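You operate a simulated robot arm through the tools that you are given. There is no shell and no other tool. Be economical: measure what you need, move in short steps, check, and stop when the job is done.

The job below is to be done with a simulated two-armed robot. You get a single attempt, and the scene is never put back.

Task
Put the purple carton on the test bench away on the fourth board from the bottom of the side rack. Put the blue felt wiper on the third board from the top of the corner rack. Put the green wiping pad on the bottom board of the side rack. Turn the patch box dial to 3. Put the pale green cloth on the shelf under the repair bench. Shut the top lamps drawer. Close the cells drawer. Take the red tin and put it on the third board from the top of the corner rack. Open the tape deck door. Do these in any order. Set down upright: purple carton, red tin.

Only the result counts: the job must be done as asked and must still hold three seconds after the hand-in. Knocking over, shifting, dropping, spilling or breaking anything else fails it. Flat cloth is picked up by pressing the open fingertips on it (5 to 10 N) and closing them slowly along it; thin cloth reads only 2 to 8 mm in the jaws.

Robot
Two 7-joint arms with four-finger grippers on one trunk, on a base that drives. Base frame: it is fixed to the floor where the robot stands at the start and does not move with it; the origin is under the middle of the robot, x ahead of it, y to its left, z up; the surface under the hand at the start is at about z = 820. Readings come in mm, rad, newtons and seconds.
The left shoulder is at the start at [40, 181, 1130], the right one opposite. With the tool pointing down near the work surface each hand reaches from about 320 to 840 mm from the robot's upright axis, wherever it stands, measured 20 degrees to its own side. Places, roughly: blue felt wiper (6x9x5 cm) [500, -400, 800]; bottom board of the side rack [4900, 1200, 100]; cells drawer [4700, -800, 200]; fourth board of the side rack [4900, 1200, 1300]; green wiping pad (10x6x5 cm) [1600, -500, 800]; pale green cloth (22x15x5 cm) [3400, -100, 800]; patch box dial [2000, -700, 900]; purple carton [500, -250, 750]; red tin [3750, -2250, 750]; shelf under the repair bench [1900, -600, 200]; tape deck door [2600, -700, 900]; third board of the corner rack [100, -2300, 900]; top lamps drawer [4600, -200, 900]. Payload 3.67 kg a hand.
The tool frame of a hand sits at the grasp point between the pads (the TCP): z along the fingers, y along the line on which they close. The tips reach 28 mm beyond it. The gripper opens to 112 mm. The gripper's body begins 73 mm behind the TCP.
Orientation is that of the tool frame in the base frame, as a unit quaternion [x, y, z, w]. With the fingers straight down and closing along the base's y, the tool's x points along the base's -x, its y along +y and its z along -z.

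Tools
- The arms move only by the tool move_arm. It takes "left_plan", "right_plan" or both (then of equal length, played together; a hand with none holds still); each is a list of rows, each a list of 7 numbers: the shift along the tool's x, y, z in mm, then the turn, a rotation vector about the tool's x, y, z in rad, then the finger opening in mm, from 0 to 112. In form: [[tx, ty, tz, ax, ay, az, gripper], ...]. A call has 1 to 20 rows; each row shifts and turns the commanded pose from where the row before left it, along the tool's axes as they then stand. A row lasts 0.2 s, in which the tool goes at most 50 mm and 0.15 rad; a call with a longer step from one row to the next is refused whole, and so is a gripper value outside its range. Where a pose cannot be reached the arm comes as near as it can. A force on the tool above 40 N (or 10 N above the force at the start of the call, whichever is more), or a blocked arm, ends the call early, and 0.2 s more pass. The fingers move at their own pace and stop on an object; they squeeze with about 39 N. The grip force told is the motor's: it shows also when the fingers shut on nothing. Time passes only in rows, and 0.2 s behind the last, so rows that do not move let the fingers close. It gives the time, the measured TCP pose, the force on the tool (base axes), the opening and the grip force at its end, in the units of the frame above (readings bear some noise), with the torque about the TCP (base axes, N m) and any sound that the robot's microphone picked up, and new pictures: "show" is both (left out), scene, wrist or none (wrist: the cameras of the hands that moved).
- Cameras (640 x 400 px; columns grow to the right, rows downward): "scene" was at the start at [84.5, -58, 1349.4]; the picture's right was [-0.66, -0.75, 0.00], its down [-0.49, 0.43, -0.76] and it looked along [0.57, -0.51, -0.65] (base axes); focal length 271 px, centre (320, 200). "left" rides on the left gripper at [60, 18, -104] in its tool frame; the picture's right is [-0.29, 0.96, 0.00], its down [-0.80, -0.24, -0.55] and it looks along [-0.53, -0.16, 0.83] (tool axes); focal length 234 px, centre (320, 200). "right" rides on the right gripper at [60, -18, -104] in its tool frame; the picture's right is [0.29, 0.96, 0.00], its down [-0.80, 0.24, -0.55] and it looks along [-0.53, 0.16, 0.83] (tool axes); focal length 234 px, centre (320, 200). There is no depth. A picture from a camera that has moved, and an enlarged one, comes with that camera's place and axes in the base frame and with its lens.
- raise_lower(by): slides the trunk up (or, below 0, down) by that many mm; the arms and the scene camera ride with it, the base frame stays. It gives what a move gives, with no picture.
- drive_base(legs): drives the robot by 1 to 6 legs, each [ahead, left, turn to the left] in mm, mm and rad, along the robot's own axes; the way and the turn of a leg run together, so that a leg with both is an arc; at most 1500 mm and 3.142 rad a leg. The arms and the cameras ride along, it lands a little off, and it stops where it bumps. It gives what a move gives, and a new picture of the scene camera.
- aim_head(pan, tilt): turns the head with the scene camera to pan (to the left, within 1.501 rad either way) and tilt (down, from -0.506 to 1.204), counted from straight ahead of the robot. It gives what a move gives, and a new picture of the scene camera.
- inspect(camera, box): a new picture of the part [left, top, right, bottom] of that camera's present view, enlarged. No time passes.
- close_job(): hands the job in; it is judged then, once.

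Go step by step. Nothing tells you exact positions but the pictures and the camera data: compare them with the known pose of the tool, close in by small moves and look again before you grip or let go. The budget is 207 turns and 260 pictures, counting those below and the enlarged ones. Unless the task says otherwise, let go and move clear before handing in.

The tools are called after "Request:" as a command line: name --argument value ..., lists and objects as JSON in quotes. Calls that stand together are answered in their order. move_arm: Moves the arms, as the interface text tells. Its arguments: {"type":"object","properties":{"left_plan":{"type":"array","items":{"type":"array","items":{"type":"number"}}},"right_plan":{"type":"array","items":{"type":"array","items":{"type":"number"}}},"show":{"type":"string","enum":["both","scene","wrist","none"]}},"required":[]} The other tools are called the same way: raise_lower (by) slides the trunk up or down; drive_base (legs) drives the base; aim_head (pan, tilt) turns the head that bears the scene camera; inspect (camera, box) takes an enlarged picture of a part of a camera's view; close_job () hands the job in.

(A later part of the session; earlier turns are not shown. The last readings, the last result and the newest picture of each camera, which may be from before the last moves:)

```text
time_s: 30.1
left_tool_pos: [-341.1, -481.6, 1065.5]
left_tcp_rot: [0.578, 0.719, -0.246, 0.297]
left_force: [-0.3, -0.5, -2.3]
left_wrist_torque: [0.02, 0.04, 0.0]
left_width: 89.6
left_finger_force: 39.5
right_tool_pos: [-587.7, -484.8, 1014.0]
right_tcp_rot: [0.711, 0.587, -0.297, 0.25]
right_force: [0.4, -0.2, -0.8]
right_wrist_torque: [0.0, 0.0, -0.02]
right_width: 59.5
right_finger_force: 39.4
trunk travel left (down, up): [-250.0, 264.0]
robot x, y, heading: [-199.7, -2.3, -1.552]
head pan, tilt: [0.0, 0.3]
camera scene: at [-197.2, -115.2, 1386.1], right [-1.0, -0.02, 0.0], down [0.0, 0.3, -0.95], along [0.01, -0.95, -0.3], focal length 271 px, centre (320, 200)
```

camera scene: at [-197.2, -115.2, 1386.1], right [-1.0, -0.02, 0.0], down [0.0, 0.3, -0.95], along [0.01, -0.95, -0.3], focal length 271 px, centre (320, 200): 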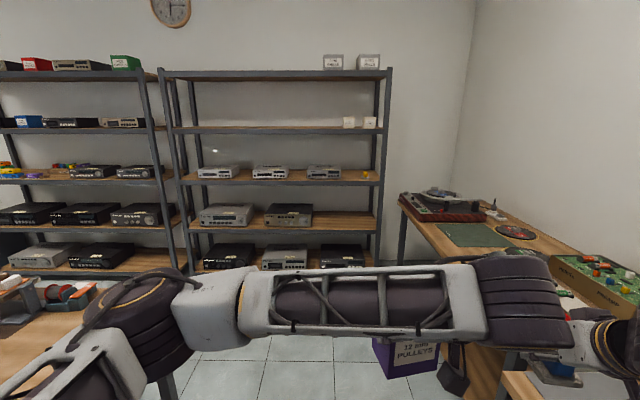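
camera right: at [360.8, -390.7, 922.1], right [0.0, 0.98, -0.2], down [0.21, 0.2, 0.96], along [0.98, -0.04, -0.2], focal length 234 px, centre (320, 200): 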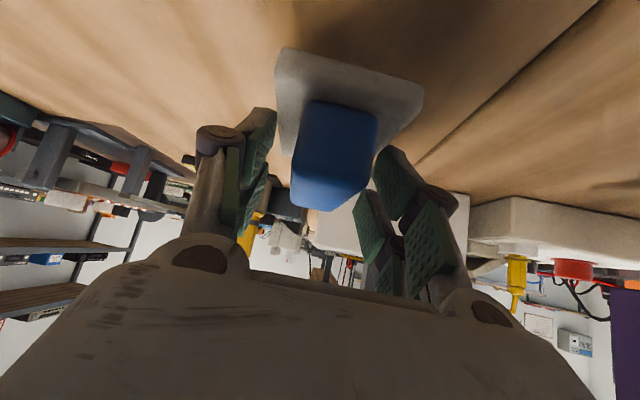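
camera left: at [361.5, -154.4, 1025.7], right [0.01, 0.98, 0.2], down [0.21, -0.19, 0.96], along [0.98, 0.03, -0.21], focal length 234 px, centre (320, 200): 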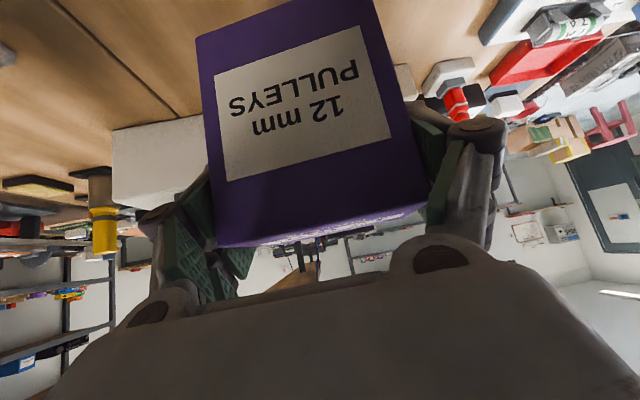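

The third-from-top board holds three silver devices with free space on its right. I zoom to check.

Request:
inspect --camera "scene" --box '[170, 120, 400, 264]'

```text
2.78 times, centred on (285, 192) of scene
camera zoom: at [-197.2, -115.2, 1386.1], right [-1.0, -0.02, 0.0], down [0.0, 0.3, -0.95], along [0.01, -0.95, -0.3], focal length 753 px, centre (417, 222)
```

zoom: 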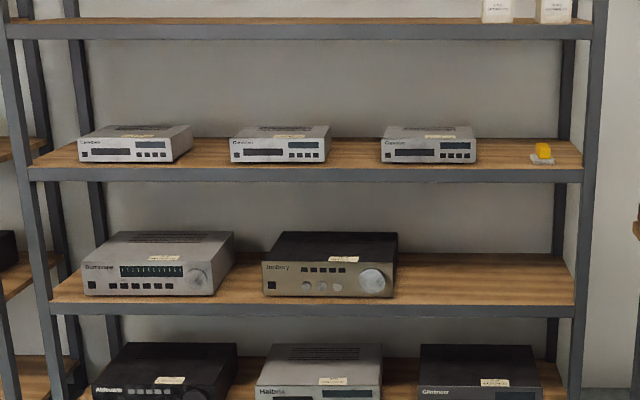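

A yellow wiper sits at the board's right; free space is around x≈-400. I straighten both hands, spread the left hand away, then drive toward the rack.

Request:
move_arm --left_plan '[[0, 0, 0, 0.07, 0, 0.07, 70], [0, 0, 0, 0.07, 0, 0.07, 70], [0, 45, 0, 0, 0, 0, 70], [0, 45, 0, 0, 0, 0, 70], [0, 45, 0, 0, 0, 0, 70], [0, 45, 0, 0, 0, 0, 70], [0, 45, 0, 0, 0, 0, 70], [0, 45, 0, 0, 0, 0, 70]]' --right_plan '[[0, 0, 0, -0.074, 0, -0.074, 15], [0, 0, 0, -0.074, 0, -0.074, 15], [0, 25, 0, 0, 0, 0, 15], [0, 25, 0, 0, 0, 0, 15], [0, 25, 0, 0, 0, 0, 15], [0, 25, 0, 0, 0, 0, 15], [0, 25, 0, 0, 0, 0, 15], [0, 25, 0, 0, 0, 0, 15]]' --show "none"

Request:
drive_base --legs '[[0, 50, -0.018], [1150, 0, 0]]'

```text
time_s: 31.9
left_tool_pos: [-70.6, -478.6, 1064.2]
left_tcp_rot: [0.646, 0.659, -0.274, 0.272]
left_force: [1.2, 0.2, -1.1]
left_wrist_torque: [0.04, 0.05, -0.04]
left_width: 89.5
left_finger_force: 38.5
right_tool_pos: [-437.0, -496.4, 1019.4]
right_tcp_rot: [0.645, 0.659, -0.27, 0.278]
right_force: [0.5, 0.1, -1.2]
right_wrist_torque: [-0.02, 0.02, -0.02]
right_width: 59.2
right_finger_force: 39.5
right hand out of reach, approached as far as the arm can: row 5, 6, 8
trunk travel left (down, up): [-250.0, 264.0]
robot x, y, heading: [-199.5, 3.4, -1.554]
head pan, tilt: [0.0, 0.3]
```

```text
time_s: 38.5
left_tool_pos: [-34.9, -1641.6, 1064.3]
left_tcp_rot: [0.653, 0.652, -0.276, 0.269]
left_force: [0.1, -0.1, -2.1]
left_wrist_torque: [0.02, 0.04, 0.01]
left_width: 89.7
left_finger_force: 39.3
right_tool_pos: [-403.0, -1652.7, 1018.8]
right_tcp_rot: [0.652, 0.652, -0.272, 0.276]
right_force: [0.4, -0.3, -0.4]
right_wrist_torque: [0.02, -0.01, -0.01]
right_width: 59.2
right_finger_force: 38.6
trunk travel left (down, up): [-250.0, 264.0]
robot x, y, heading: [-155.4, -1156.7, -1.579]
head pan, tilt: [0.0, 0.3]
camera scene: at [-152.0, -1275.6, 1386.1], right [-1.0, 0.0, 0.0], down [0.0, 0.3, -0.96], along [0.0, -0.96, -0.3], focal length 271 px, centre (320, 200)
```

scene: 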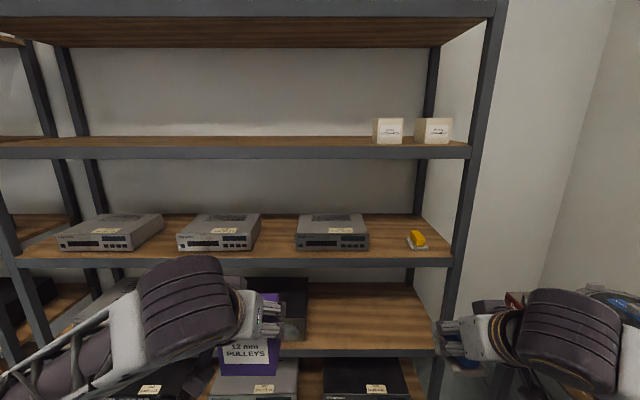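

Board surface z≈904, front edge y≈-2124; gap between device and yellow wiper is centred at x≈-401, exactly under my hand's line. I drive 300 mm nearer and then extend.

Request:
drive_base --legs '[[300, 0, 0.008]]'

Request:
move_arm --right_plan '[[-20, 0, 20, 0, 0, 0, 15], [-20, 0, 20, 0, 0, 0, 15], [-20, 0, 20, 0, 0, 0, 15], [-20, 0, 20, 0, 0, 0, 15]]'

```text
time_s: 40.6
left_tool_pos: [-35.7, -1945.1, 1063.8]
left_tcp_rot: [0.652, 0.652, -0.276, 0.27]
left_force: [-0.8, -0.6, -0.8]
left_wrist_torque: [0.02, 0.01, 0.02]
left_width: 89.6
left_finger_force: 39.3
right_tool_pos: [-402.8, -1957.9, 1018.6]
right_tcp_rot: [0.651, 0.653, -0.272, 0.277]
right_force: [0.4, -0.9, -0.6]
right_wrist_torque: [-0.01, 0.0, 0.01]
right_width: 58.9
right_finger_force: 38.8
trunk travel left (down, up): [-250.0, 264.0]
robot x, y, heading: [-152.5, -1461.8, -1.571]
head pan, tilt: [0.0, 0.3]
camera scene: at [-152.5, -1580.1, 1386.1], right [-1.0, 0.0, 0.0], down [0.0, 0.3, -0.95], along [0.0, -0.95, -0.3], focal length 271 px, centre (320, 200)
```

scene: 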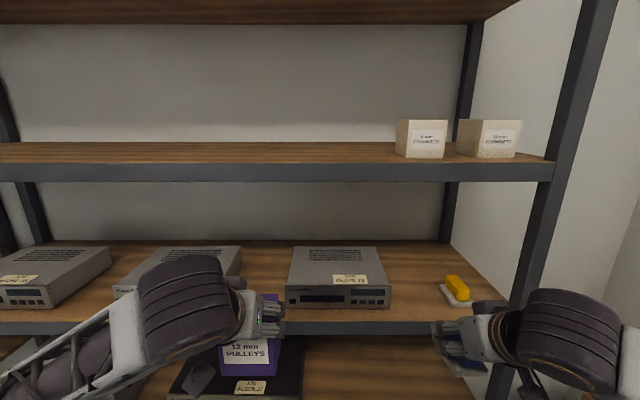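

```text
time_s: 41.6
left_tool_pos: [-35.2, -1944.9, 1064.7]
left_tcp_rot: [0.653, 0.652, -0.276, 0.269]
left_force: [0.5, -0.2, -2.2]
left_wrist_torque: [0.04, 0.02, 0.02]
left_width: 89.7
left_finger_force: 38.8
right_tool_pos: [-402.4, -2071.9, 1017.1]
right_tcp_rot: [0.651, 0.653, -0.272, 0.276]
right_force: [0.2, 0.0, -1.2]
right_wrist_torque: [0.0, -0.01, -0.02]
right_width: 59.0
right_finger_force: 38.7
trunk travel left (down, up): [-250.0, 264.0]
robot x, y, heading: [-151.7, -1464.2, -1.573]
head pan, tilt: [0.0, 0.3]
camera scene: at [-152.3, -1580.4, 1386.1], right [-1.0, 0.0, 0.0], down [0.0, 0.3, -0.95], along [0.0, -0.95, -0.3], focal length 271 px, centre (320, 200)
camera right: at [-420.0, -1956.9, 1046.9], right [0.96, 0.21, -0.2], down [0.24, -0.16, 0.96], along [0.17, -0.97, -0.2], focal length 234 px, centre (320, 200)
```

scene: 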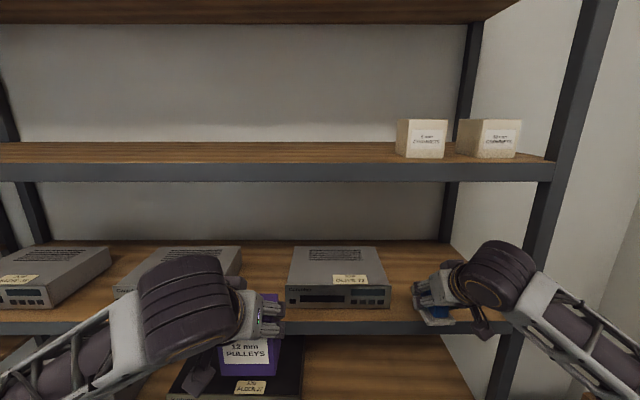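
right: 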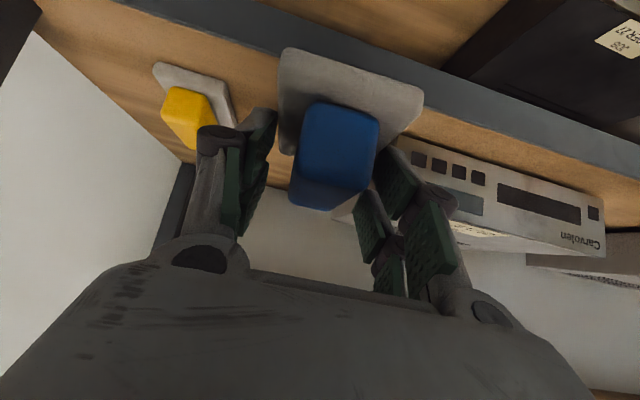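

The gap is clear on both sides of the wiper. I extend 93 mm more, then lower toward the board.

Request:
move_arm --right_plan '[[-16.5, 0, 16.5, 0, 0, 0, 15], [-16.5, 0, 16.5, 0, 0, 0, 15], [-16.5, 0, 16.5, 0, 0, 0, 15], [-16.5, 0, 16.5, 0, 0, 0, 15], [10, 0, 10, 0, 0, 0, 15], [10, 0, 10, 0, 0, 0, 15], [8, 0, 8, 0, 0, 0, 15]]'

```text
time_s: 43.2
left_tool_pos: [-35.6, -1944.0, 1066.3]
left_tcp_rot: [0.652, 0.652, -0.276, 0.269]
left_force: [-0.6, -0.4, -2.5]
left_wrist_torque: [0.02, -0.03, -0.01]
left_width: 89.6
left_finger_force: 39.3
right_tool_pos: [-401.6, -2164.8, 981.4]
right_tcp_rot: [0.651, 0.653, -0.272, 0.276]
right_force: [-0.2, -0.8, -0.9]
right_wrist_torque: [0.02, 0.0, -0.01]
right_width: 58.9
right_finger_force: 39.1
trunk travel left (down, up): [-250.0, 264.0]
robot x, y, heading: [-151.6, -1463.3, -1.57]
head pan, tilt: [0.0, 0.3]
camera scene: at [-152.7, -1579.2, 1386.2], right [-1.0, 0.0, 0.0], down [0.0, 0.3, -0.96], along [0.0, -0.96, -0.3], focal length 271 px, centre (320, 200)
camera right: at [-419.7, -2049.2, 1010.6], right [0.96, 0.21, -0.2], down [0.24, -0.16, 0.96], along [0.17, -0.97, -0.2], focal length 234 px, centre (320, 200)
```

scene: 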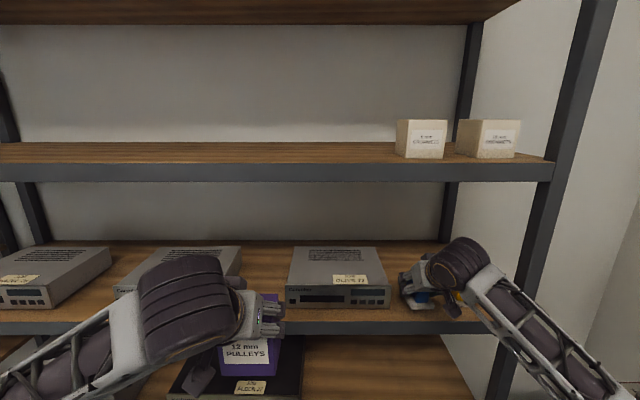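
right: 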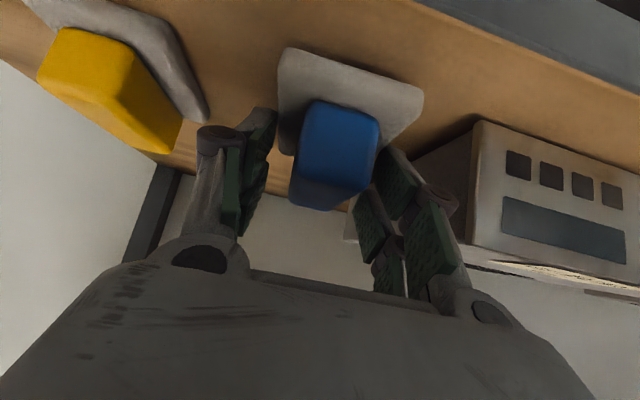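

Well positioned. I lower in small steps until contact.

Request:
move_arm --right_plan '[[3, 0, 3, 0, 0, 0, 15], [3, 0, 3, 0, 0, 0, 15], [3, 0, 3, 0, 0, 0, 15]]' --show "none"

Request:
move_arm --right_plan '[[1.5, 0, 1.5, 0, 0, 0, 15], [1.5, 0, 1.5, 0, 0, 0, 15]]' --show "none"

Request:
move_arm --right_plan '[[1.5, 0, 1.5, 0, 0, 0, 15], [1.5, 0, 1.5, 0, 0, 0, 15]]' --show "wrist"

```text
time_s: 44.0
left_tool_pos: [-35.5, -1944.9, 1065.9]
left_tcp_rot: [0.653, 0.652, -0.277, 0.269]
left_force: [0.4, -0.4, -1.8]
left_wrist_torque: [0.03, 0.02, -0.01]
left_width: 89.7
left_finger_force: 39.3
right_tool_pos: [-400.2, -2165.0, 967.8]
right_tcp_rot: [0.65, 0.653, -0.271, 0.277]
right_force: [0.1, 0.2, -0.1]
right_wrist_torque: [-0.02, 0.0, 0.01]
right_width: 59.0
right_finger_force: 38.7
trunk travel left (down, up): [-250.0, 264.0]
robot x, y, heading: [-154.2, -1464.0, -1.571]
head pan, tilt: [0.0, 0.3]
```

```text
time_s: 44.6
left_tool_pos: [-35.0, -1945.5, 1065.4]
left_tcp_rot: [0.652, 0.653, -0.276, 0.27]
left_force: [0.2, 0.3, -2.6]
left_wrist_torque: [0.02, 0.02, -0.02]
left_width: 89.9
left_finger_force: 38.5
right_tool_pos: [-400.7, -2164.5, 964.1]
right_tcp_rot: [0.65, 0.653, -0.272, 0.277]
right_force: [-0.2, -0.5, -0.8]
right_wrist_torque: [0.04, 0.0, 0.04]
right_width: 58.8
right_finger_force: 39.0
trunk travel left (down, up): [-250.0, 264.0]
robot x, y, heading: [-153.4, -1463.3, -1.572]
head pan, tilt: [0.0, 0.3]
```

```text
time_s: 45.2
left_tool_pos: [-33.7, -1943.3, 1065.2]
left_tcp_rot: [0.651, 0.653, -0.276, 0.271]
left_force: [-0.6, -1.3, -1.7]
left_wrist_torque: [-0.02, 0.03, 0.02]
left_width: 89.7
left_finger_force: 39.3
right_tool_pos: [-399.7, -2164.4, 962.5]
right_tcp_rot: [0.65, 0.652, -0.274, 0.278]
right_force: [-0.6, -1.7, 13.5]
right_wrist_torque: [0.52, 0.32, -0.02]
right_width: 59.2
right_finger_force: 38.8
trunk travel left (down, up): [-250.0, 264.0]
robot x, y, heading: [-157.3, -1465.1, -1.574]
head pan, tilt: [0.0, 0.3]
camera right: at [-418.8, -2048.9, 991.5], right [0.96, 0.2, -0.2], down [0.24, -0.15, 0.96], along [0.17, -0.97, -0.2], focal length 234 px, centre (320, 200)
```

right: 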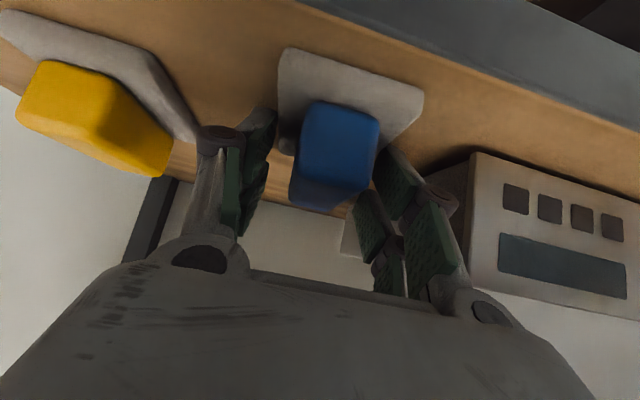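

Contact (13 N). I open to 80 and withdraw along the fingers.

Request:
move_arm --right_plan '[[0, 0, 0, 0, 0, 0, 65], [0, 0, 0, 0, 0, 0, 76], [0, 0, 0, 0, 0, 0, 80], [0, 0, -20, 0, 0, 0, 80], [0, 0, -40, 0, 0, 0, 80], [10, 0, -40, 0, 0, 0, 80], [20, 0, -40, 0, 0, 0, 80], [20, 0, -40, 0, 0, 0, 80]]'

```text
time_s: 47.0
left_tool_pos: [-35.3, -1943.4, 1066.5]
left_tcp_rot: [0.652, 0.653, -0.276, 0.27]
left_force: [-0.1, 0.4, -2.9]
left_wrist_torque: [0.01, -0.01, -0.02]
left_width: 89.8
left_finger_force: 39.1
right_tool_pos: [-404.3, -2000.6, 1050.5]
right_tcp_rot: [0.651, 0.652, -0.272, 0.277]
right_force: [-0.7, -1.0, 0.7]
right_wrist_torque: [-0.01, 0.07, -0.02]
right_width: 80.0
right_finger_force: 0.1
trunk travel left (down, up): [-250.0, 264.0]
robot x, y, heading: [-151.3, -1464.3, -1.571]
head pan, tilt: [0.0, 0.3]
camera scene: at [-152.6, -1578.2, 1386.3], right [-1.0, 0.0, 0.0], down [0.0, 0.3, -0.96], along [0.0, -0.96, -0.3], focal length 271 px, centre (320, 200)
camera right: at [-420.7, -1885.5, 1079.4], right [0.96, 0.21, -0.2], down [0.24, -0.16, 0.96], along [0.17, -0.97, -0.2], focal length 234 px, centre (320, 200)
```

scene: 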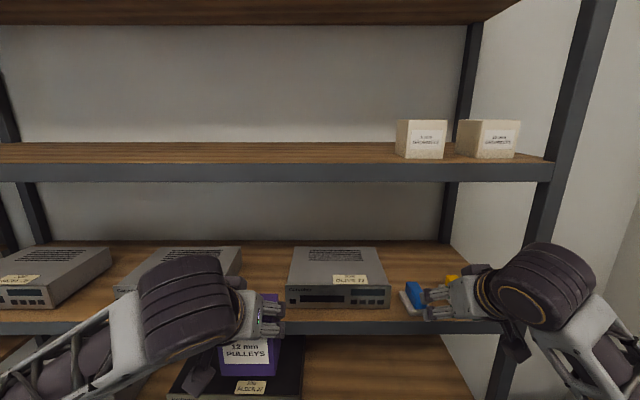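
right: 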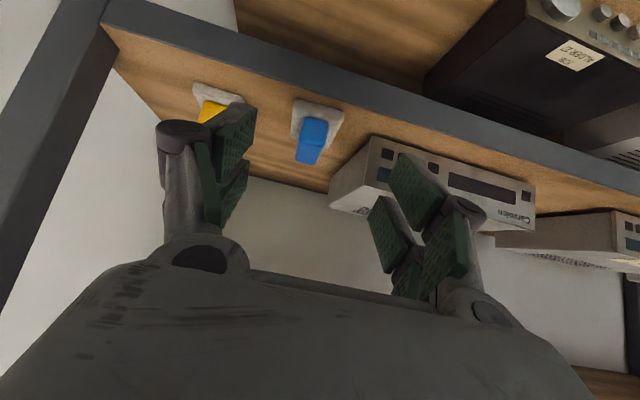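

The blue wiper is on its board. Next I turn around and drive along the aisle to the repair bench.

Request:
drive_base --legs '[[0, 0, 1.571], [1400, 0, 0], [0, 0, 1.571]]'

Request:
aim_head --pan -0.3 --tilt 0.55

```text
time_s: 62.5
left_tool_pos: [1117.6, -983.5, 1065.4]
left_tcp_rot: [-0.648, 0.655, 0.269, 0.28]
left_force: [-0.4, -0.2, -1.3]
left_wrist_torque: [-0.01, -0.02, -0.01]
left_width: 89.7
left_finger_force: 38.9
right_tool_pos: [1485.4, -928.9, 1049.0]
right_tcp_rot: [-0.65, 0.654, 0.275, 0.273]
right_force: [-0.1, -0.7, 0.8]
right_wrist_torque: [0.01, 0.02, 0.0]
right_width: 79.9
right_finger_force: 0.1
trunk travel left (down, up): [-250.0, 264.0]
robot x, y, heading: [1233.8, -1465.1, 1.561]
head pan, tilt: [0.0, 0.3]
camera scene: at [1234.4, -1352.1, 1386.2], right [1.0, -0.01, 0.0], down [0.0, -0.3, -0.96], along [0.01, 0.96, -0.3], focal length 271 px, centre (320, 200)
```

scene: 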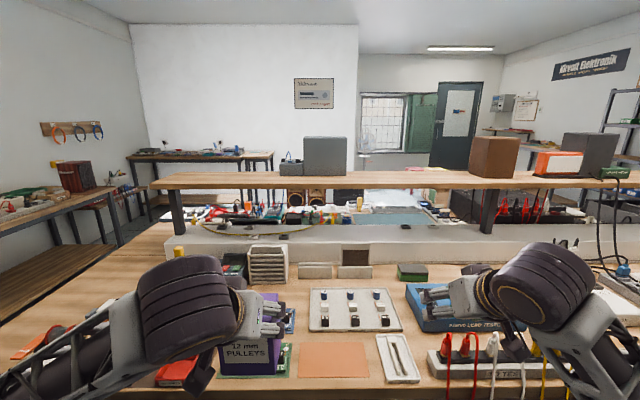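

```text
time_s: 63.3
left_tool_pos: [1118.7, -981.9, 1065.3]
left_tcp_rot: [-0.648, 0.655, 0.269, 0.279]
left_force: [-0.1, 0.8, -2.1]
left_wrist_torque: [-0.02, 0.0, 0.01]
left_width: 89.7
left_finger_force: 38.0
right_tool_pos: [1485.9, -928.4, 1049.7]
right_tcp_rot: [-0.65, 0.654, 0.274, 0.273]
right_force: [0.2, -0.1, 0.4]
right_wrist_torque: [-0.03, -0.02, 0.01]
right_width: 80.1
right_finger_force: 0.0
trunk travel left (down, up): [-250.0, 264.0]
robot x, y, heading: [1235.3, -1463.3, 1.561]
head pan, tilt: [-0.3, 0.55]
camera scene: at [1260.9, -1359.9, 1363.3], right [0.95, -0.31, 0.0], down [-0.16, -0.5, -0.85], along [0.26, 0.81, -0.52], focal length 271 px, centre (320, 200)
```

scene: 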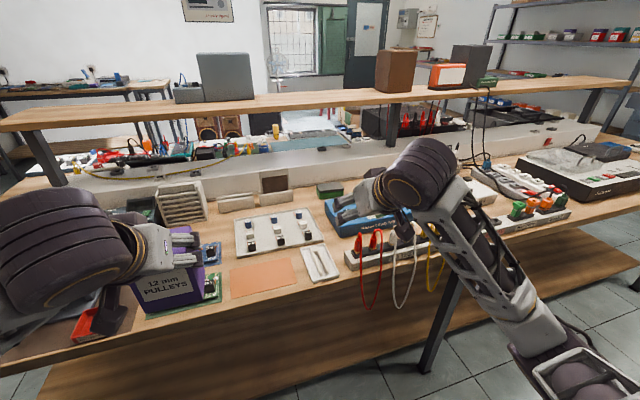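

Green pad is at about (1582,-472). I go to the dial first: drive right and look.

Request:
drive_base --legs '[[0, -560, 0.01]]'

Request:
aim_head --pan -0.5 --tilt 0.6

```text
time_s: 66.6
left_tool_pos: [1668.0, -985.6, 1065.0]
left_tcp_rot: [0.656, -0.649, -0.271, -0.275]
left_force: [0.2, 0.2, -2.6]
left_wrist_torque: [-0.02, -0.04, 0.0]
left_width: 89.7
left_finger_force: 39.5
right_tool_pos: [2035.0, -926.3, 1049.7]
right_tcp_rot: [0.656, -0.648, -0.278, -0.27]
right_force: [0.3, -0.2, 0.3]
right_wrist_torque: [-0.01, 0.07, 0.01]
right_width: 79.9
right_finger_force: 0.1
trunk travel left (down, up): [-250.0, 264.0]
robot x, y, heading: [1788.0, -1468.4, 1.572]
head pan, tilt: [-0.3, 0.55]
camera scene: at [1818.2, -1360.1, 1363.2], right [0.96, -0.29, 0.0], down [-0.15, -0.5, -0.85], along [0.25, 0.82, -0.52], focal length 271 px, centre (320, 200)
```

scene: 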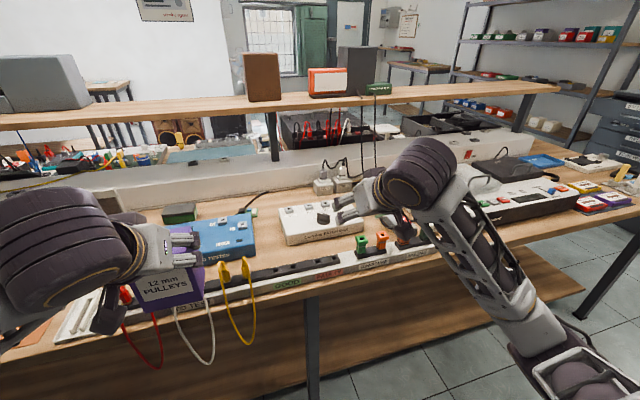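

```text
time_s: 67.3
left_tool_pos: [1667.6, -984.4, 1064.5]
left_tcp_rot: [0.656, -0.649, -0.272, -0.275]
left_force: [0.4, -1.1, -2.0]
left_wrist_torque: [-0.03, -0.03, -0.02]
left_width: 89.8
left_finger_force: 38.9
right_tool_pos: [2034.8, -924.9, 1049.7]
right_tcp_rot: [0.656, -0.648, -0.277, -0.27]
right_force: [0.2, -0.1, -0.5]
right_wrist_torque: [0.0, 0.02, 0.01]
right_width: 79.8
right_finger_force: 0.1
trunk travel left (down, up): [-250.0, 264.0]
robot x, y, heading: [1794.4, -1463.5, 1.578]
head pan, tilt: [-0.499, 0.6]
camera scene: at [1833.2, -1368.1, 1358.7], right [0.88, -0.47, 0.0], down [-0.27, -0.5, -0.83], along [0.39, 0.73, -0.56], focal length 271 px, centre (320, 200)
```

scene: 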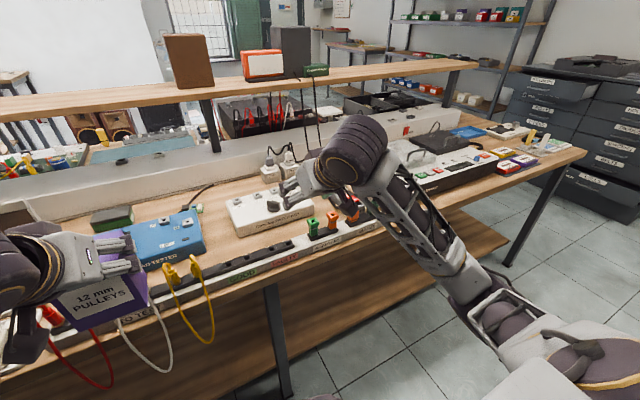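

The white box at centre is likely the patch box. I zoom in.

Request:
inspect --camera "scene" --box '[210, 160, 370, 260]'

Request:
inspect --camera "scene" --box '[370, 110, 600, 254]'

Request:
inspect --camera "right" --box '[0, 0, 640, 400]'

```text
4.00 times, centred on (290, 210) of scene
camera zoom: at [1833.2, -1368.1, 1358.7], right [0.88, -0.47, 0.0], down [-0.27, -0.5, -0.83], along [0.39, 0.73, -0.56], focal length 1084 px, centre (440, 160)
```

zoom: 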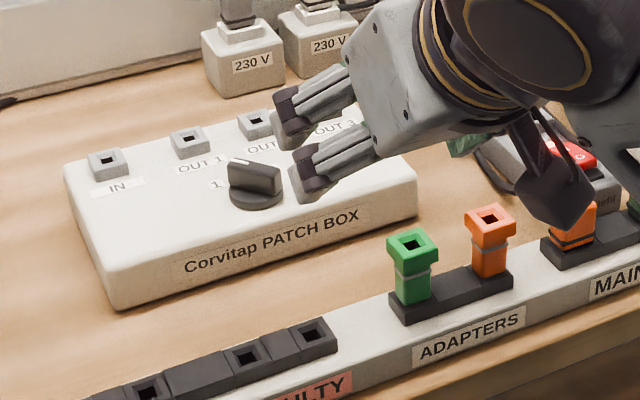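

```text
2.78 times, centred on (485, 182) of scene
camera zoom: at [1833.2, -1368.1, 1358.7], right [0.88, -0.47, 0.0], down [-0.27, -0.5, -0.83], along [0.39, 0.73, -0.56], focal length 753 px, centre (-138, 250)
```

zoom: 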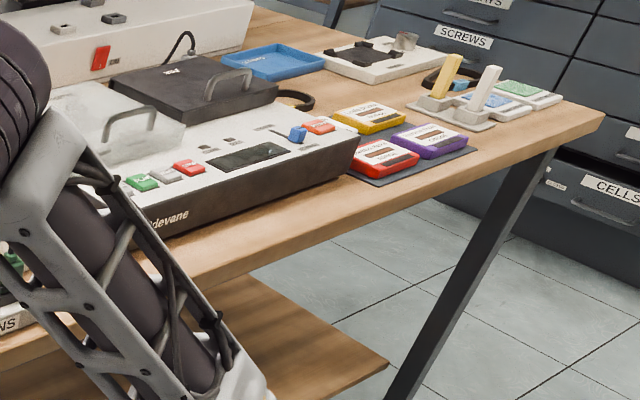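

```text
1.00 times, centred on (320, 200) of right (not enlarged: the box is as wide or as high as the picture)
camera zoom: at [2054.4, -1041.9, 1079.0], right [-0.96, -0.22, -0.2], down [-0.24, 0.16, 0.96], along [-0.18, 0.96, -0.2], focal length 234 px, centre (320, 200)
```

zoom: 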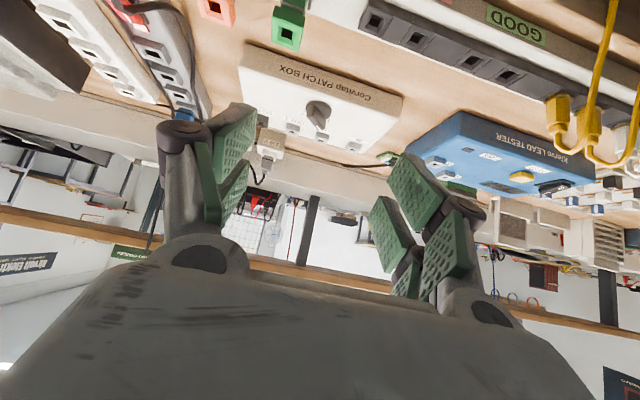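

The patch box dial is a bar knob near (2028,-705,868). I bring the right hand over it pointing straight down and look.

Request:
move_arm --right_plan '[[0, 0, 0, 0, 0.131, 0, 80], [0, 0, 0, 0, 0.131, 0, 80], [0, 0, 0, 0, 0.131, 0, 80], [0, 0, 0, 0, 0.131, 0, 80], [0, 0, 0, 0, 0.131, 0, 80], [0, 0, 0, 0, 0.131, 0, 80], [-40, 2, 0, 0, 0, 0, 80], [-40, 2, 0, 0, 0, 0, 80], [-40, 2, 0, 0, 0, 0, 80]]'

```text
time_s: 69.3
left_tool_pos: [1667.8, -983.8, 1064.1]
left_tcp_rot: [0.655, -0.649, -0.271, -0.275]
left_force: [0.5, 0.7, -1.7]
left_wrist_torque: [-0.07, 0.01, 0.0]
left_width: 89.7
left_finger_force: 39.2
right_tool_pos: [2024.9, -803.5, 1047.9]
right_tcp_rot: [0.712, -0.702, -0.003, -0.001]
right_force: [0.5, -0.7, -0.5]
right_wrist_torque: [0.0, 0.0, -0.04]
right_width: 79.8
right_finger_force: 0.1
trunk travel left (down, up): [-250.0, 264.0]
robot x, y, heading: [1792.6, -1467.5, 1.578]
head pan, tilt: [-0.499, 0.6]
camera scene: at [1832.7, -1366.9, 1358.6], right [0.88, -0.47, 0.0], down [-0.27, -0.5, -0.82], along [0.39, 0.73, -0.57], focal length 271 px, centre (320, 200)
camera right: at [2044.8, -865.4, 1150.9], right [-0.95, -0.3, 0.0], down [-0.25, 0.79, 0.56], along [-0.17, 0.53, -0.83], focal length 234 px, centre (320, 200)
```

scene: 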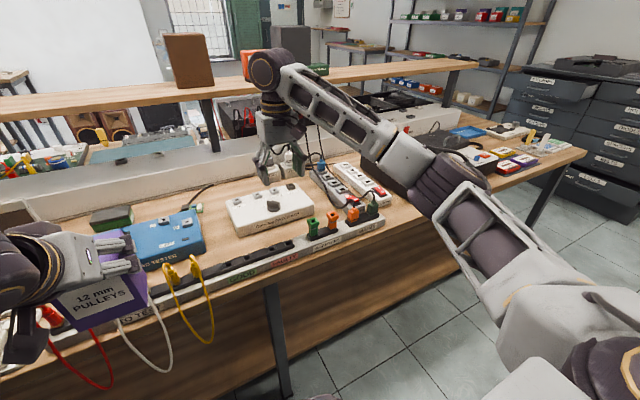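
right: 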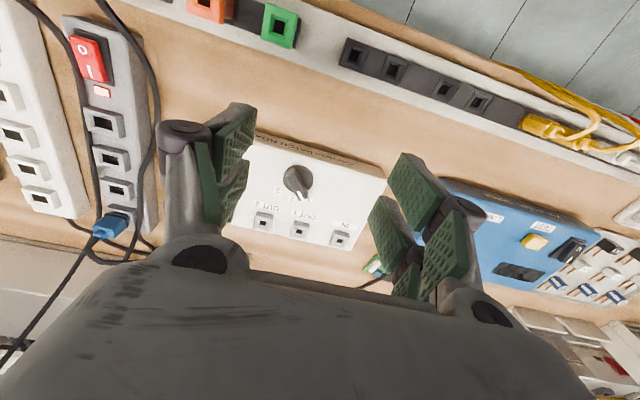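

Request:
inspect --camera "scene" --box '[220, 180, 316, 240]'

Request:
inspect --camera "right" --box '[220, 130, 396, 240]'

```text
6.67 times, centred on (268, 210) of scene
camera zoom: at [1832.7, -1366.9, 1358.6], right [0.88, -0.47, 0.0], down [-0.27, -0.5, -0.82], along [0.39, 0.73, -0.57], focal length 1806 px, centre (667, 133)
```

zoom: 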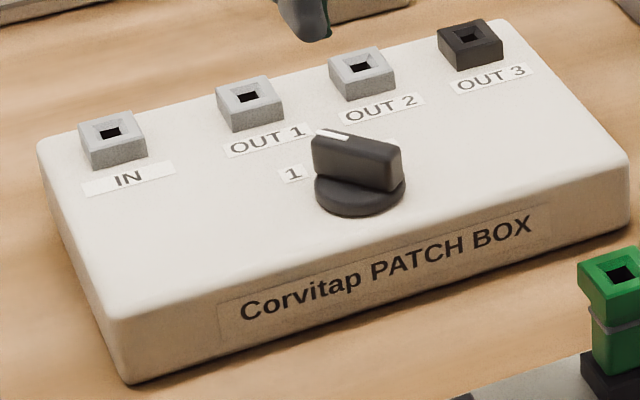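

```text
3.64 times, centred on (308, 185) of right
camera zoom: at [2044.8, -865.4, 1150.9], right [-0.95, -0.3, 0.0], down [-0.25, 0.79, 0.56], along [-0.17, 0.53, -0.83], focal length 852 px, centre (364, 254)
```

zoom: 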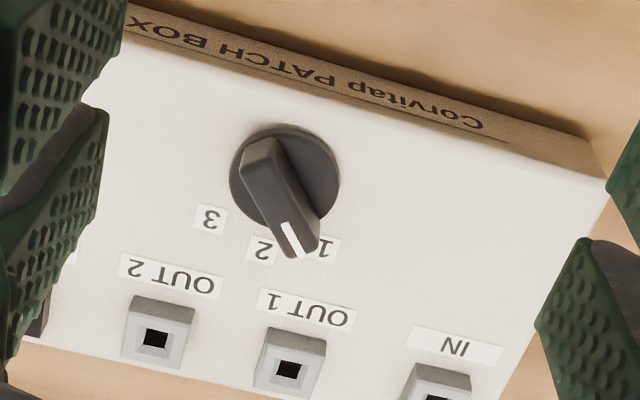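

The pointer is at 1 (≈122°), 3 lies ≈72° clockwise; knob centre ≈(2025,-716), top z≈900. I go above it and turn the hand so the fingers close across the bar.

Request:
move_arm --right_plan '[[-30, 0, 0, 0, 0, 0, 60], [-30, 0, 0, 0, 0, 0, 60], [-27, 0, 0, 0, 0, 0, 60], [0, 0, 20, 0, 0, -0.12, 60], [0, 0, 20, 0, 0, -0.12, 60], [0, 0, 20, 0, 0, -0.12, 60], [0, 0, 0, 0, 0, -0.12, 60], [0, 0, 0, 0, 0, -0.1, 60]]'

```text
time_s: 71.1
left_tool_pos: [1667.7, -985.9, 1064.1]
left_tcp_rot: [0.656, -0.649, -0.271, -0.275]
left_force: [-0.4, -0.1, -2.5]
left_wrist_torque: [-0.02, -0.02, 0.0]
left_width: 89.7
left_finger_force: 39.1
right_tool_pos: [2025.0, -716.7, 991.4]
right_tcp_rot: [0.884, -0.467, -0.005, -0.003]
right_force: [-0.2, -0.6, -0.4]
right_wrist_torque: [-0.01, -0.02, -0.01]
right_width: 60.2
right_finger_force: 0.1
trunk travel left (down, up): [-250.0, 264.0]
robot x, y, heading: [1790.6, -1471.0, 1.583]
head pan, tilt: [-0.499, 0.6]
camera scene: at [1833.4, -1367.9, 1358.7], right [0.88, -0.47, 0.0], down [-0.27, -0.5, -0.82], along [0.39, 0.73, -0.57], focal length 271 px, centre (320, 200)
camera right: at [2074.0, -758.8, 1094.7], right [-0.63, -0.78, 0.0], down [-0.64, 0.52, 0.56], along [-0.43, 0.36, -0.83], focal length 234 px, centre (320, 200)
```

scene: 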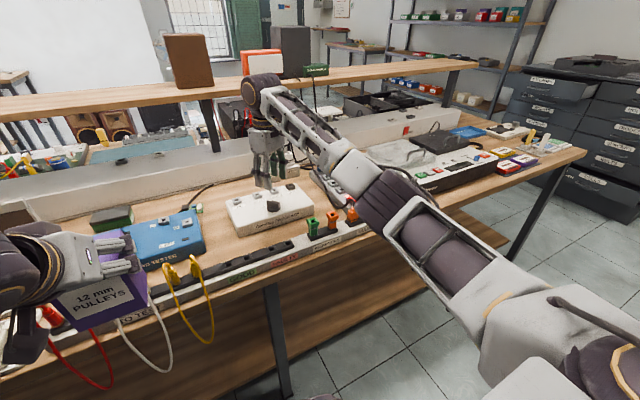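
right: 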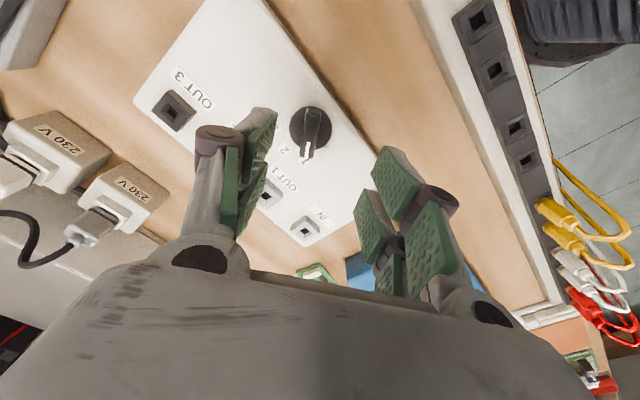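

Knob centre refines to (2029,-711). I shift a few mm, go down and check before closing.

Request:
move_arm --right_plan '[[-3, -6.6, 20, 0, 0, 0, 45], [0, 0, 20, 0, 0, 0, 45], [0, 0, 20, 0, 0, 0, 45], [0, 0, 14, 0, 0, 0, 45]]' --show "wrist"

```text
time_s: 72.1
left_tool_pos: [1667.5, -986.2, 1065.5]
left_tcp_rot: [0.656, -0.649, -0.271, -0.274]
left_force: [-0.2, -0.2, -1.5]
left_wrist_torque: [-0.01, 0.02, 0.01]
left_width: 89.6
left_finger_force: 38.5
right_tool_pos: [2026.9, -711.5, 915.7]
right_tcp_rot: [0.883, -0.469, -0.004, -0.002]
right_force: [-0.1, -0.9, -0.2]
right_wrist_torque: [-0.03, -0.01, -0.01]
right_width: 44.7
right_finger_force: 0.1
trunk travel left (down, up): [-250.0, 264.0]
robot x, y, heading: [1793.8, -1470.6, 1.581]
head pan, tilt: [-0.499, 0.6]
camera right: at [2076.6, -752.7, 1019.2], right [-0.63, -0.78, 0.0], down [-0.64, 0.52, 0.56], along [-0.43, 0.36, -0.83], focal length 234 px, centre (320, 200)
```

right: 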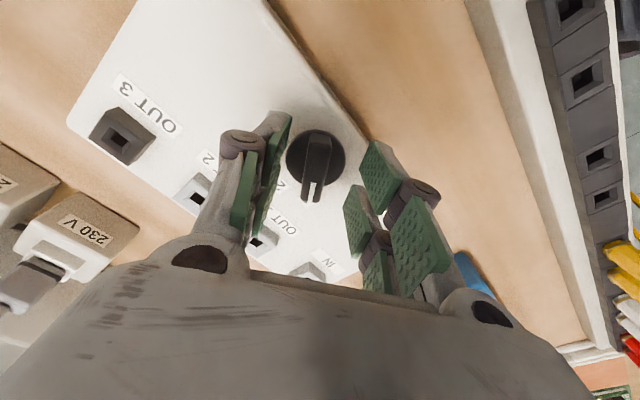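

Well centred. I go down 10 mm more and close on the bar.

Request:
move_arm --right_plan '[[0, -2.5, 5, 0, 0, 0, 45], [0, 0, 5, 0, 0, 0, 45], [0, 0, 0, 0, 0, 0, 30], [0, 0, 0, 0, 0, 0, 15], [0, 0, 0, 0, 0, 0, 5], [0, 0, 0, 0, 0, 0, 5]]' --show "wrist"

```text
time_s: 73.5
left_tool_pos: [1668.0, -985.1, 1065.3]
left_tcp_rot: [0.656, -0.648, -0.271, -0.274]
left_force: [0.0, -0.3, -2.0]
left_wrist_torque: [-0.02, 0.01, 0.01]
left_width: 89.7
left_finger_force: 39.0
right_tool_pos: [2028.1, -710.1, 907.5]
right_tcp_rot: [0.884, -0.468, -0.004, -0.003]
right_force: [-6.7, -4.1, -3.0]
right_wrist_torque: [-0.2, 0.11, 0.08]
right_width: 14.0
right_finger_force: 45.6
trunk travel left (down, up): [-250.0, 264.0]
robot x, y, heading: [1791.7, -1465.5, 1.58]
head pan, tilt: [-0.499, 0.6]
camera right: at [2077.8, -751.6, 1010.0], right [-0.63, -0.78, 0.0], down [-0.64, 0.52, 0.56], along [-0.43, 0.36, -0.83], focal length 234 px, centre (320, 200)
```

right: 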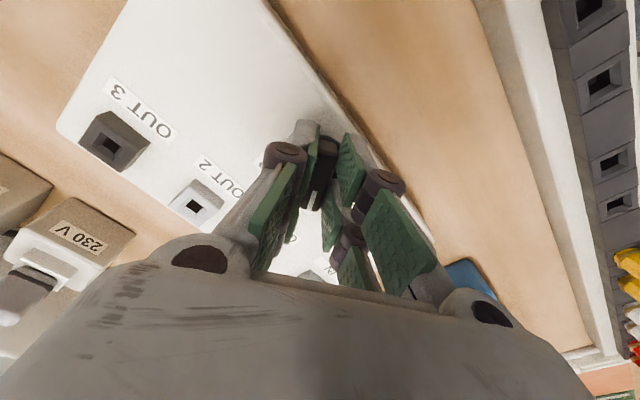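

The bar is gripped (14 mm). I turn it clockwise by about 1.26 rad.

Request:
move_arm --right_plan '[[0, 0, 0, 0, 0, 0.14, 5], [0, 0, 0, 0, 0, 0.14, 5], [0, 0, 0, 0, 0, 0.14, 5], [0, 0, 0, 0, 0, 0.14, 5], [0, 0, 0, 0, 0, 0.14, 5], [0, 0, 0, 0, 0, 0.14, 5], [0, 0, 0, 0, 0, 0.14, 5], [0, 0, 0, 0, 0, 0.14, 5], [0, 0, 0, 0, 0, 0.14, 5]]' --show "wrist"

```text
time_s: 74.9
left_tool_pos: [1667.2, -986.0, 1065.4]
left_tcp_rot: [0.657, -0.648, -0.272, -0.274]
left_force: [1.3, -0.1, -1.3]
left_wrist_torque: [0.0, 0.02, 0.06]
left_width: 89.6
left_finger_force: 39.3
right_tool_pos: [2023.0, -710.6, 906.1]
right_tcp_rot: [-0.632, 0.775, 0.005, -0.004]
right_force: [-8.3, -2.1, 1.8]
right_wrist_torque: [0.06, -0.05, 0.05]
right_width: 14.1
right_finger_force: 45.3
trunk travel left (down, up): [-250.0, 264.0]
robot x, y, heading: [1793.8, -1468.2, 1.584]
head pan, tilt: [-0.499, 0.6]
stopped in row 6 (right hand): the force on the tool passed its limit at 41 N (the readings are from after the stop); the commanded pose is now the measured one
camera right: at [2031.5, -774.8, 1010.3], right [-1.0, -0.09, 0.01], down [-0.07, 0.83, 0.56], along [-0.06, 0.56, -0.83], focal length 234 px, centre (320, 200)
```

right: 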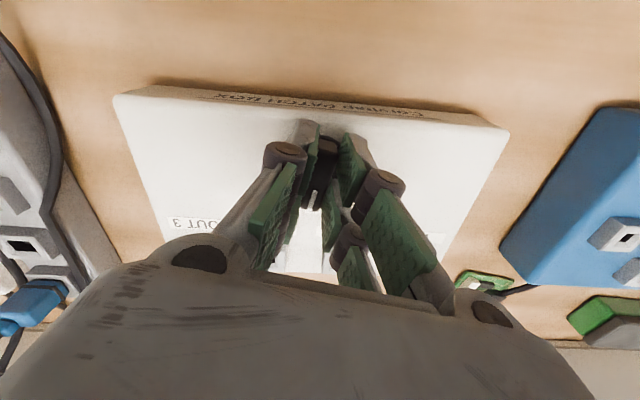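

It turned ~46° and stopped on side load; the load has relaxed. I continue the remaining ~27°.

Request:
move_arm --right_plan '[[0, 0, 0, 0, 0, 0.12, 5], [0, 0, 0, 0, 0, 0.12, 5], [0, 0, 0, 0, 0, 0.12, 5], [0, 0, 0, 0, 0, 0.11, 5], [0, 0, 0, 0, 0, 0, 5]]' --show "wrist"

```text
time_s: 76.1
left_tool_pos: [1665.3, -987.7, 1065.2]
left_tcp_rot: [0.658, -0.647, -0.271, -0.274]
left_force: [-0.2, -0.7, -2.3]
left_wrist_torque: [0.01, -0.01, 0.01]
left_width: 89.7
left_finger_force: 39.1
right_tool_pos: [2022.4, -710.4, 907.8]
right_tcp_rot: [-0.434, 0.901, 0.005, -0.004]
right_force: [-22.8, 2.2, 1.0]
right_wrist_torque: [0.83, 0.12, 0.07]
right_width: 13.8
right_finger_force: 45.0
trunk travel left (down, up): [-250.0, 264.0]
robot x, y, heading: [1789.6, -1467.3, 1.582]
head pan, tilt: [-0.499, 0.6]
camera right: at [2000.0, -769.5, 1010.6], right [-0.93, 0.37, 0.01], down [0.32, 0.77, 0.56], along [0.2, 0.52, -0.83], focal length 234 px, centre (320, 200)
```

right: 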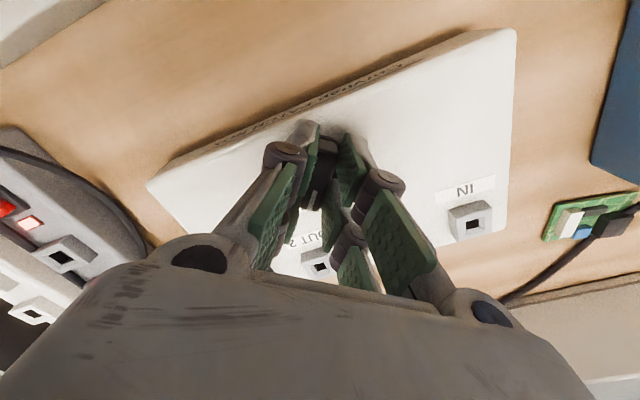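

Turned about 73° in all. I open, rise and check the pointer.

Request:
move_arm --right_plan '[[0, 0, 0, 0, 0, 0, 20], [0, 0, 0, 0, 0, 0, 40], [0, 0, 0, 0, 0, 0, 45], [0, 0, -30, 0, 0, 0, 45], [0, 0, -40, 0, 0, 0, 60], [0, 0, -40, 0, 0, 0, 80], [20, 0, -30, 0, 0, -0.1, 80], [30, 0, 0, 0, 0, -0.1, 80]]' --show "none"

Request:
inspect --camera "right" --box '[224, 70, 448, 210]'

Request:
inspect --camera "scene" --box '[220, 180, 316, 240]'

```text
time_s: 77.9
left_tool_pos: [1667.6, -986.1, 1064.4]
left_tcp_rot: [0.656, -0.649, -0.272, -0.274]
left_force: [0.4, 0.1, -2.0]
left_wrist_torque: [0.0, 0.05, 0.0]
left_width: 90.0
left_finger_force: 39.4
right_tool_pos: [2000.6, -751.3, 1046.1]
right_tcp_rot: [-0.521, 0.854, 0.004, -0.004]
right_force: [-0.2, 0.8, 1.0]
right_wrist_torque: [-0.01, -0.02, 0.0]
right_width: 79.7
right_finger_force: 0.3
trunk travel left (down, up): [-250.0, 264.0]
robot x, y, heading: [1791.8, -1464.3, 1.581]
head pan, tilt: [-0.499, 0.6]
```

```text
2.86 times, centred on (336, 140) of right
camera zoom: at [1990.1, -814.5, 1149.0], right [-0.98, 0.18, 0.01], down [0.16, 0.82, 0.56], along [0.09, 0.55, -0.83], focal length 669 px, centre (274, 371)
```

zoom: 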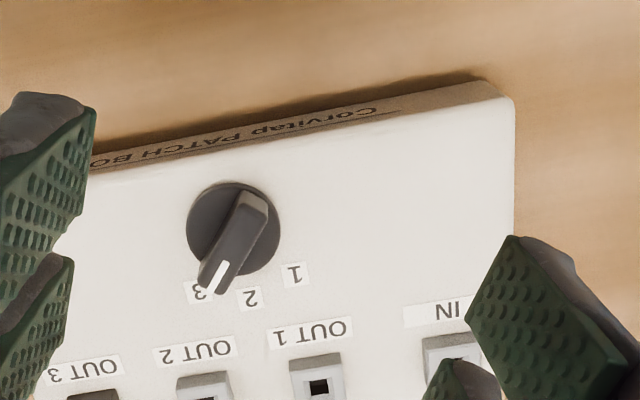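

```text
6.67 times, centred on (268, 210) of scene
camera zoom: at [1833.7, -1368.6, 1358.7], right [0.88, -0.47, 0.0], down [-0.27, -0.5, -0.82], along [0.39, 0.73, -0.57], focal length 1806 px, centre (667, 133)
```

zoom: 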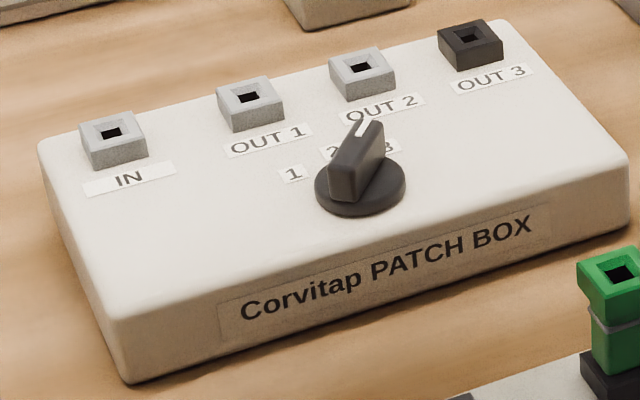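

The pointer is exactly at 3. Next the tape deck: I pull the right hand back a little, straighten it, and drive right.

Request:
move_arm --right_plan '[[0, 0, -10, 0, 0, -0.125, 80], [0, 0, -10, 0, 0, -0.125, 80], [0, 0, -10, 0, 0, -0.125, 80], [0, 0, -10, 0, 0, -0.125, 80], [40, 0, 0, 0, 0, 0, 80], [40, 0, 0, 0, 0, 0, 80], [40, 0, 0, 0, 0, 0, 80]]' --show "none"

Request:
drive_base --legs '[[0, -550, -0.01]]'

Request:
aim_head --pan -0.35 --tilt 0.75

```text
time_s: 79.5
left_tool_pos: [1667.0, -986.5, 1065.9]
left_tcp_rot: [0.657, -0.648, -0.273, -0.274]
left_force: [0.9, -0.1, -1.8]
left_wrist_torque: [0.01, -0.02, 0.02]
left_width: 89.5
left_finger_force: 39.5
right_tool_pos: [2002.6, -871.8, 1083.5]
right_tcp_rot: [0.716, -0.698, -0.005, 0.002]
right_force: [0.1, 0.0, 0.4]
right_wrist_torque: [0.01, -0.01, 0.01]
right_width: 79.8
right_finger_force: 0.0
trunk travel left (down, up): [-250.0, 264.0]
robot x, y, heading: [1789.9, -1463.8, 1.581]
head pan, tilt: [-0.499, 0.6]
```

```text
time_s: 82.8
left_tool_pos: [2226.8, -982.7, 1065.1]
left_tcp_rot: [-0.652, 0.652, 0.27, 0.276]
left_force: [0.6, 0.1, -1.2]
left_wrist_torque: [0.0, 0.03, -0.02]
left_width: 89.7
left_finger_force: 39.1
right_tool_pos: [2564.9, -872.9, 1083.6]
right_tcp_rot: [0.712, -0.702, -0.006, 0.002]
right_force: [-0.6, -0.6, -0.2]
right_wrist_torque: [-0.02, 0.0, 0.01]
right_width: 79.9
right_finger_force: 0.0
trunk travel left (down, up): [-250.0, 264.0]
robot x, y, heading: [2341.9, -1461.3, 1.564]
head pan, tilt: [-0.499, 0.6]
camera scene: at [2388.9, -1367.0, 1358.7], right [0.88, -0.48, 0.0], down [-0.27, -0.5, -0.82], along [0.4, 0.72, -0.57], focal length 271 px, centre (320, 200)
```

scene: 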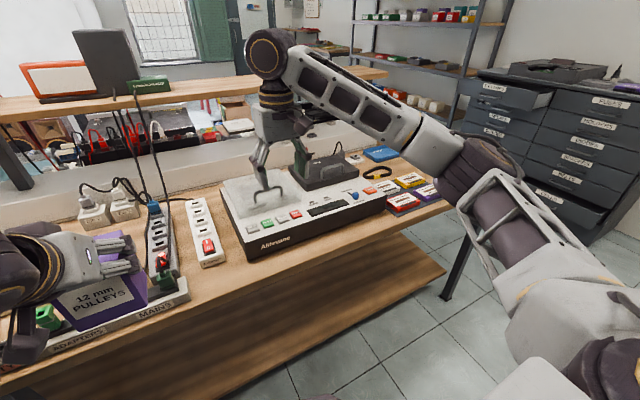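

```text
time_s: 83.5
left_tool_pos: [2227.1, -981.6, 1065.7]
left_tcp_rot: [-0.652, 0.653, 0.269, 0.276]
left_force: [0.2, -0.1, -1.7]
left_wrist_torque: [-0.03, 0.05, -0.04]
left_width: 89.7
left_finger_force: 38.6
right_tool_pos: [2563.0, -872.6, 1083.5]
right_tcp_rot: [0.711, -0.703, -0.006, 0.002]
right_force: [0.4, 0.0, 0.9]
right_wrist_torque: [0.02, -0.03, -0.02]
right_width: 80.0
right_finger_force: 0.0
trunk travel left (down, up): [-250.0, 264.0]
robot x, y, heading: [2339.7, -1464.1, 1.567]
head pan, tilt: [-0.351, 0.75]
camera scene: at [2374.7, -1366.7, 1345.9], right [0.94, -0.35, 0.0], down [-0.24, -0.64, -0.73], along [0.25, 0.69, -0.68], focal length 271 px, centre (320, 200)
```

scene: 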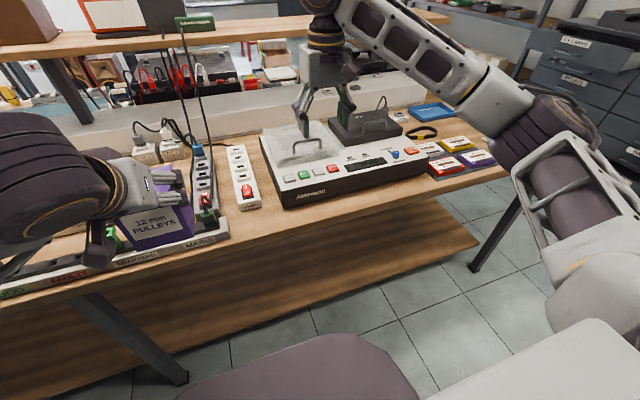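

Request:
inspect --camera "scene" --box '[244, 90, 436, 210]'

Request:
inspect --camera "right" --box '[0, 0, 640, 400]'

```text
3.33 times, centred on (340, 150) of scene
camera zoom: at [2374.7, -1366.7, 1345.9], right [0.94, -0.35, 0.0], down [-0.24, -0.64, -0.73], along [0.25, 0.69, -0.68], focal length 903 px, centre (253, 367)
```

zoom: 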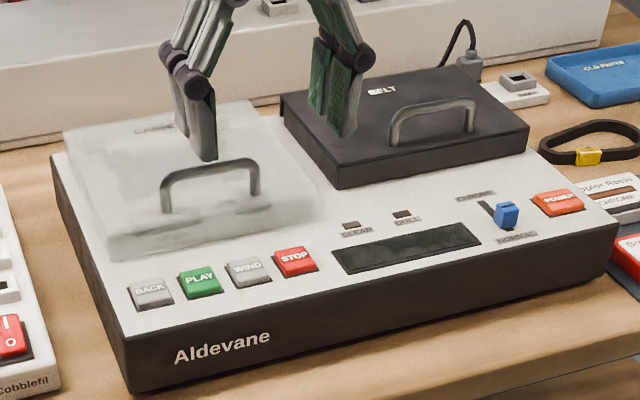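

```text
1.00 times, centred on (320, 200) of right (not enlarged: the box is as wide or as high as the picture)
camera zoom: at [2584.4, -934.5, 1186.6], right [-0.95, -0.3, 0.01], down [-0.24, 0.79, 0.56], along [-0.17, 0.53, -0.83], focal length 234 px, centre (320, 200)
```

zoom: 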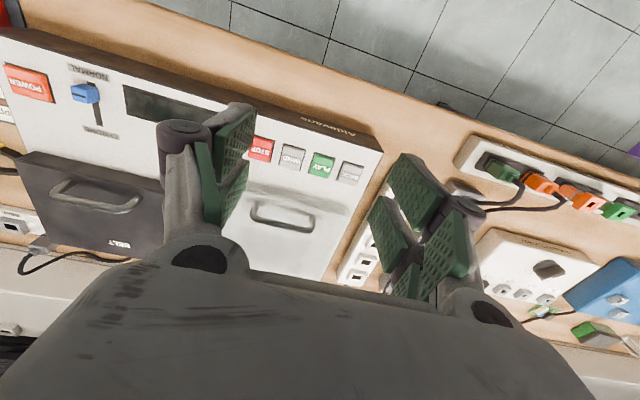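

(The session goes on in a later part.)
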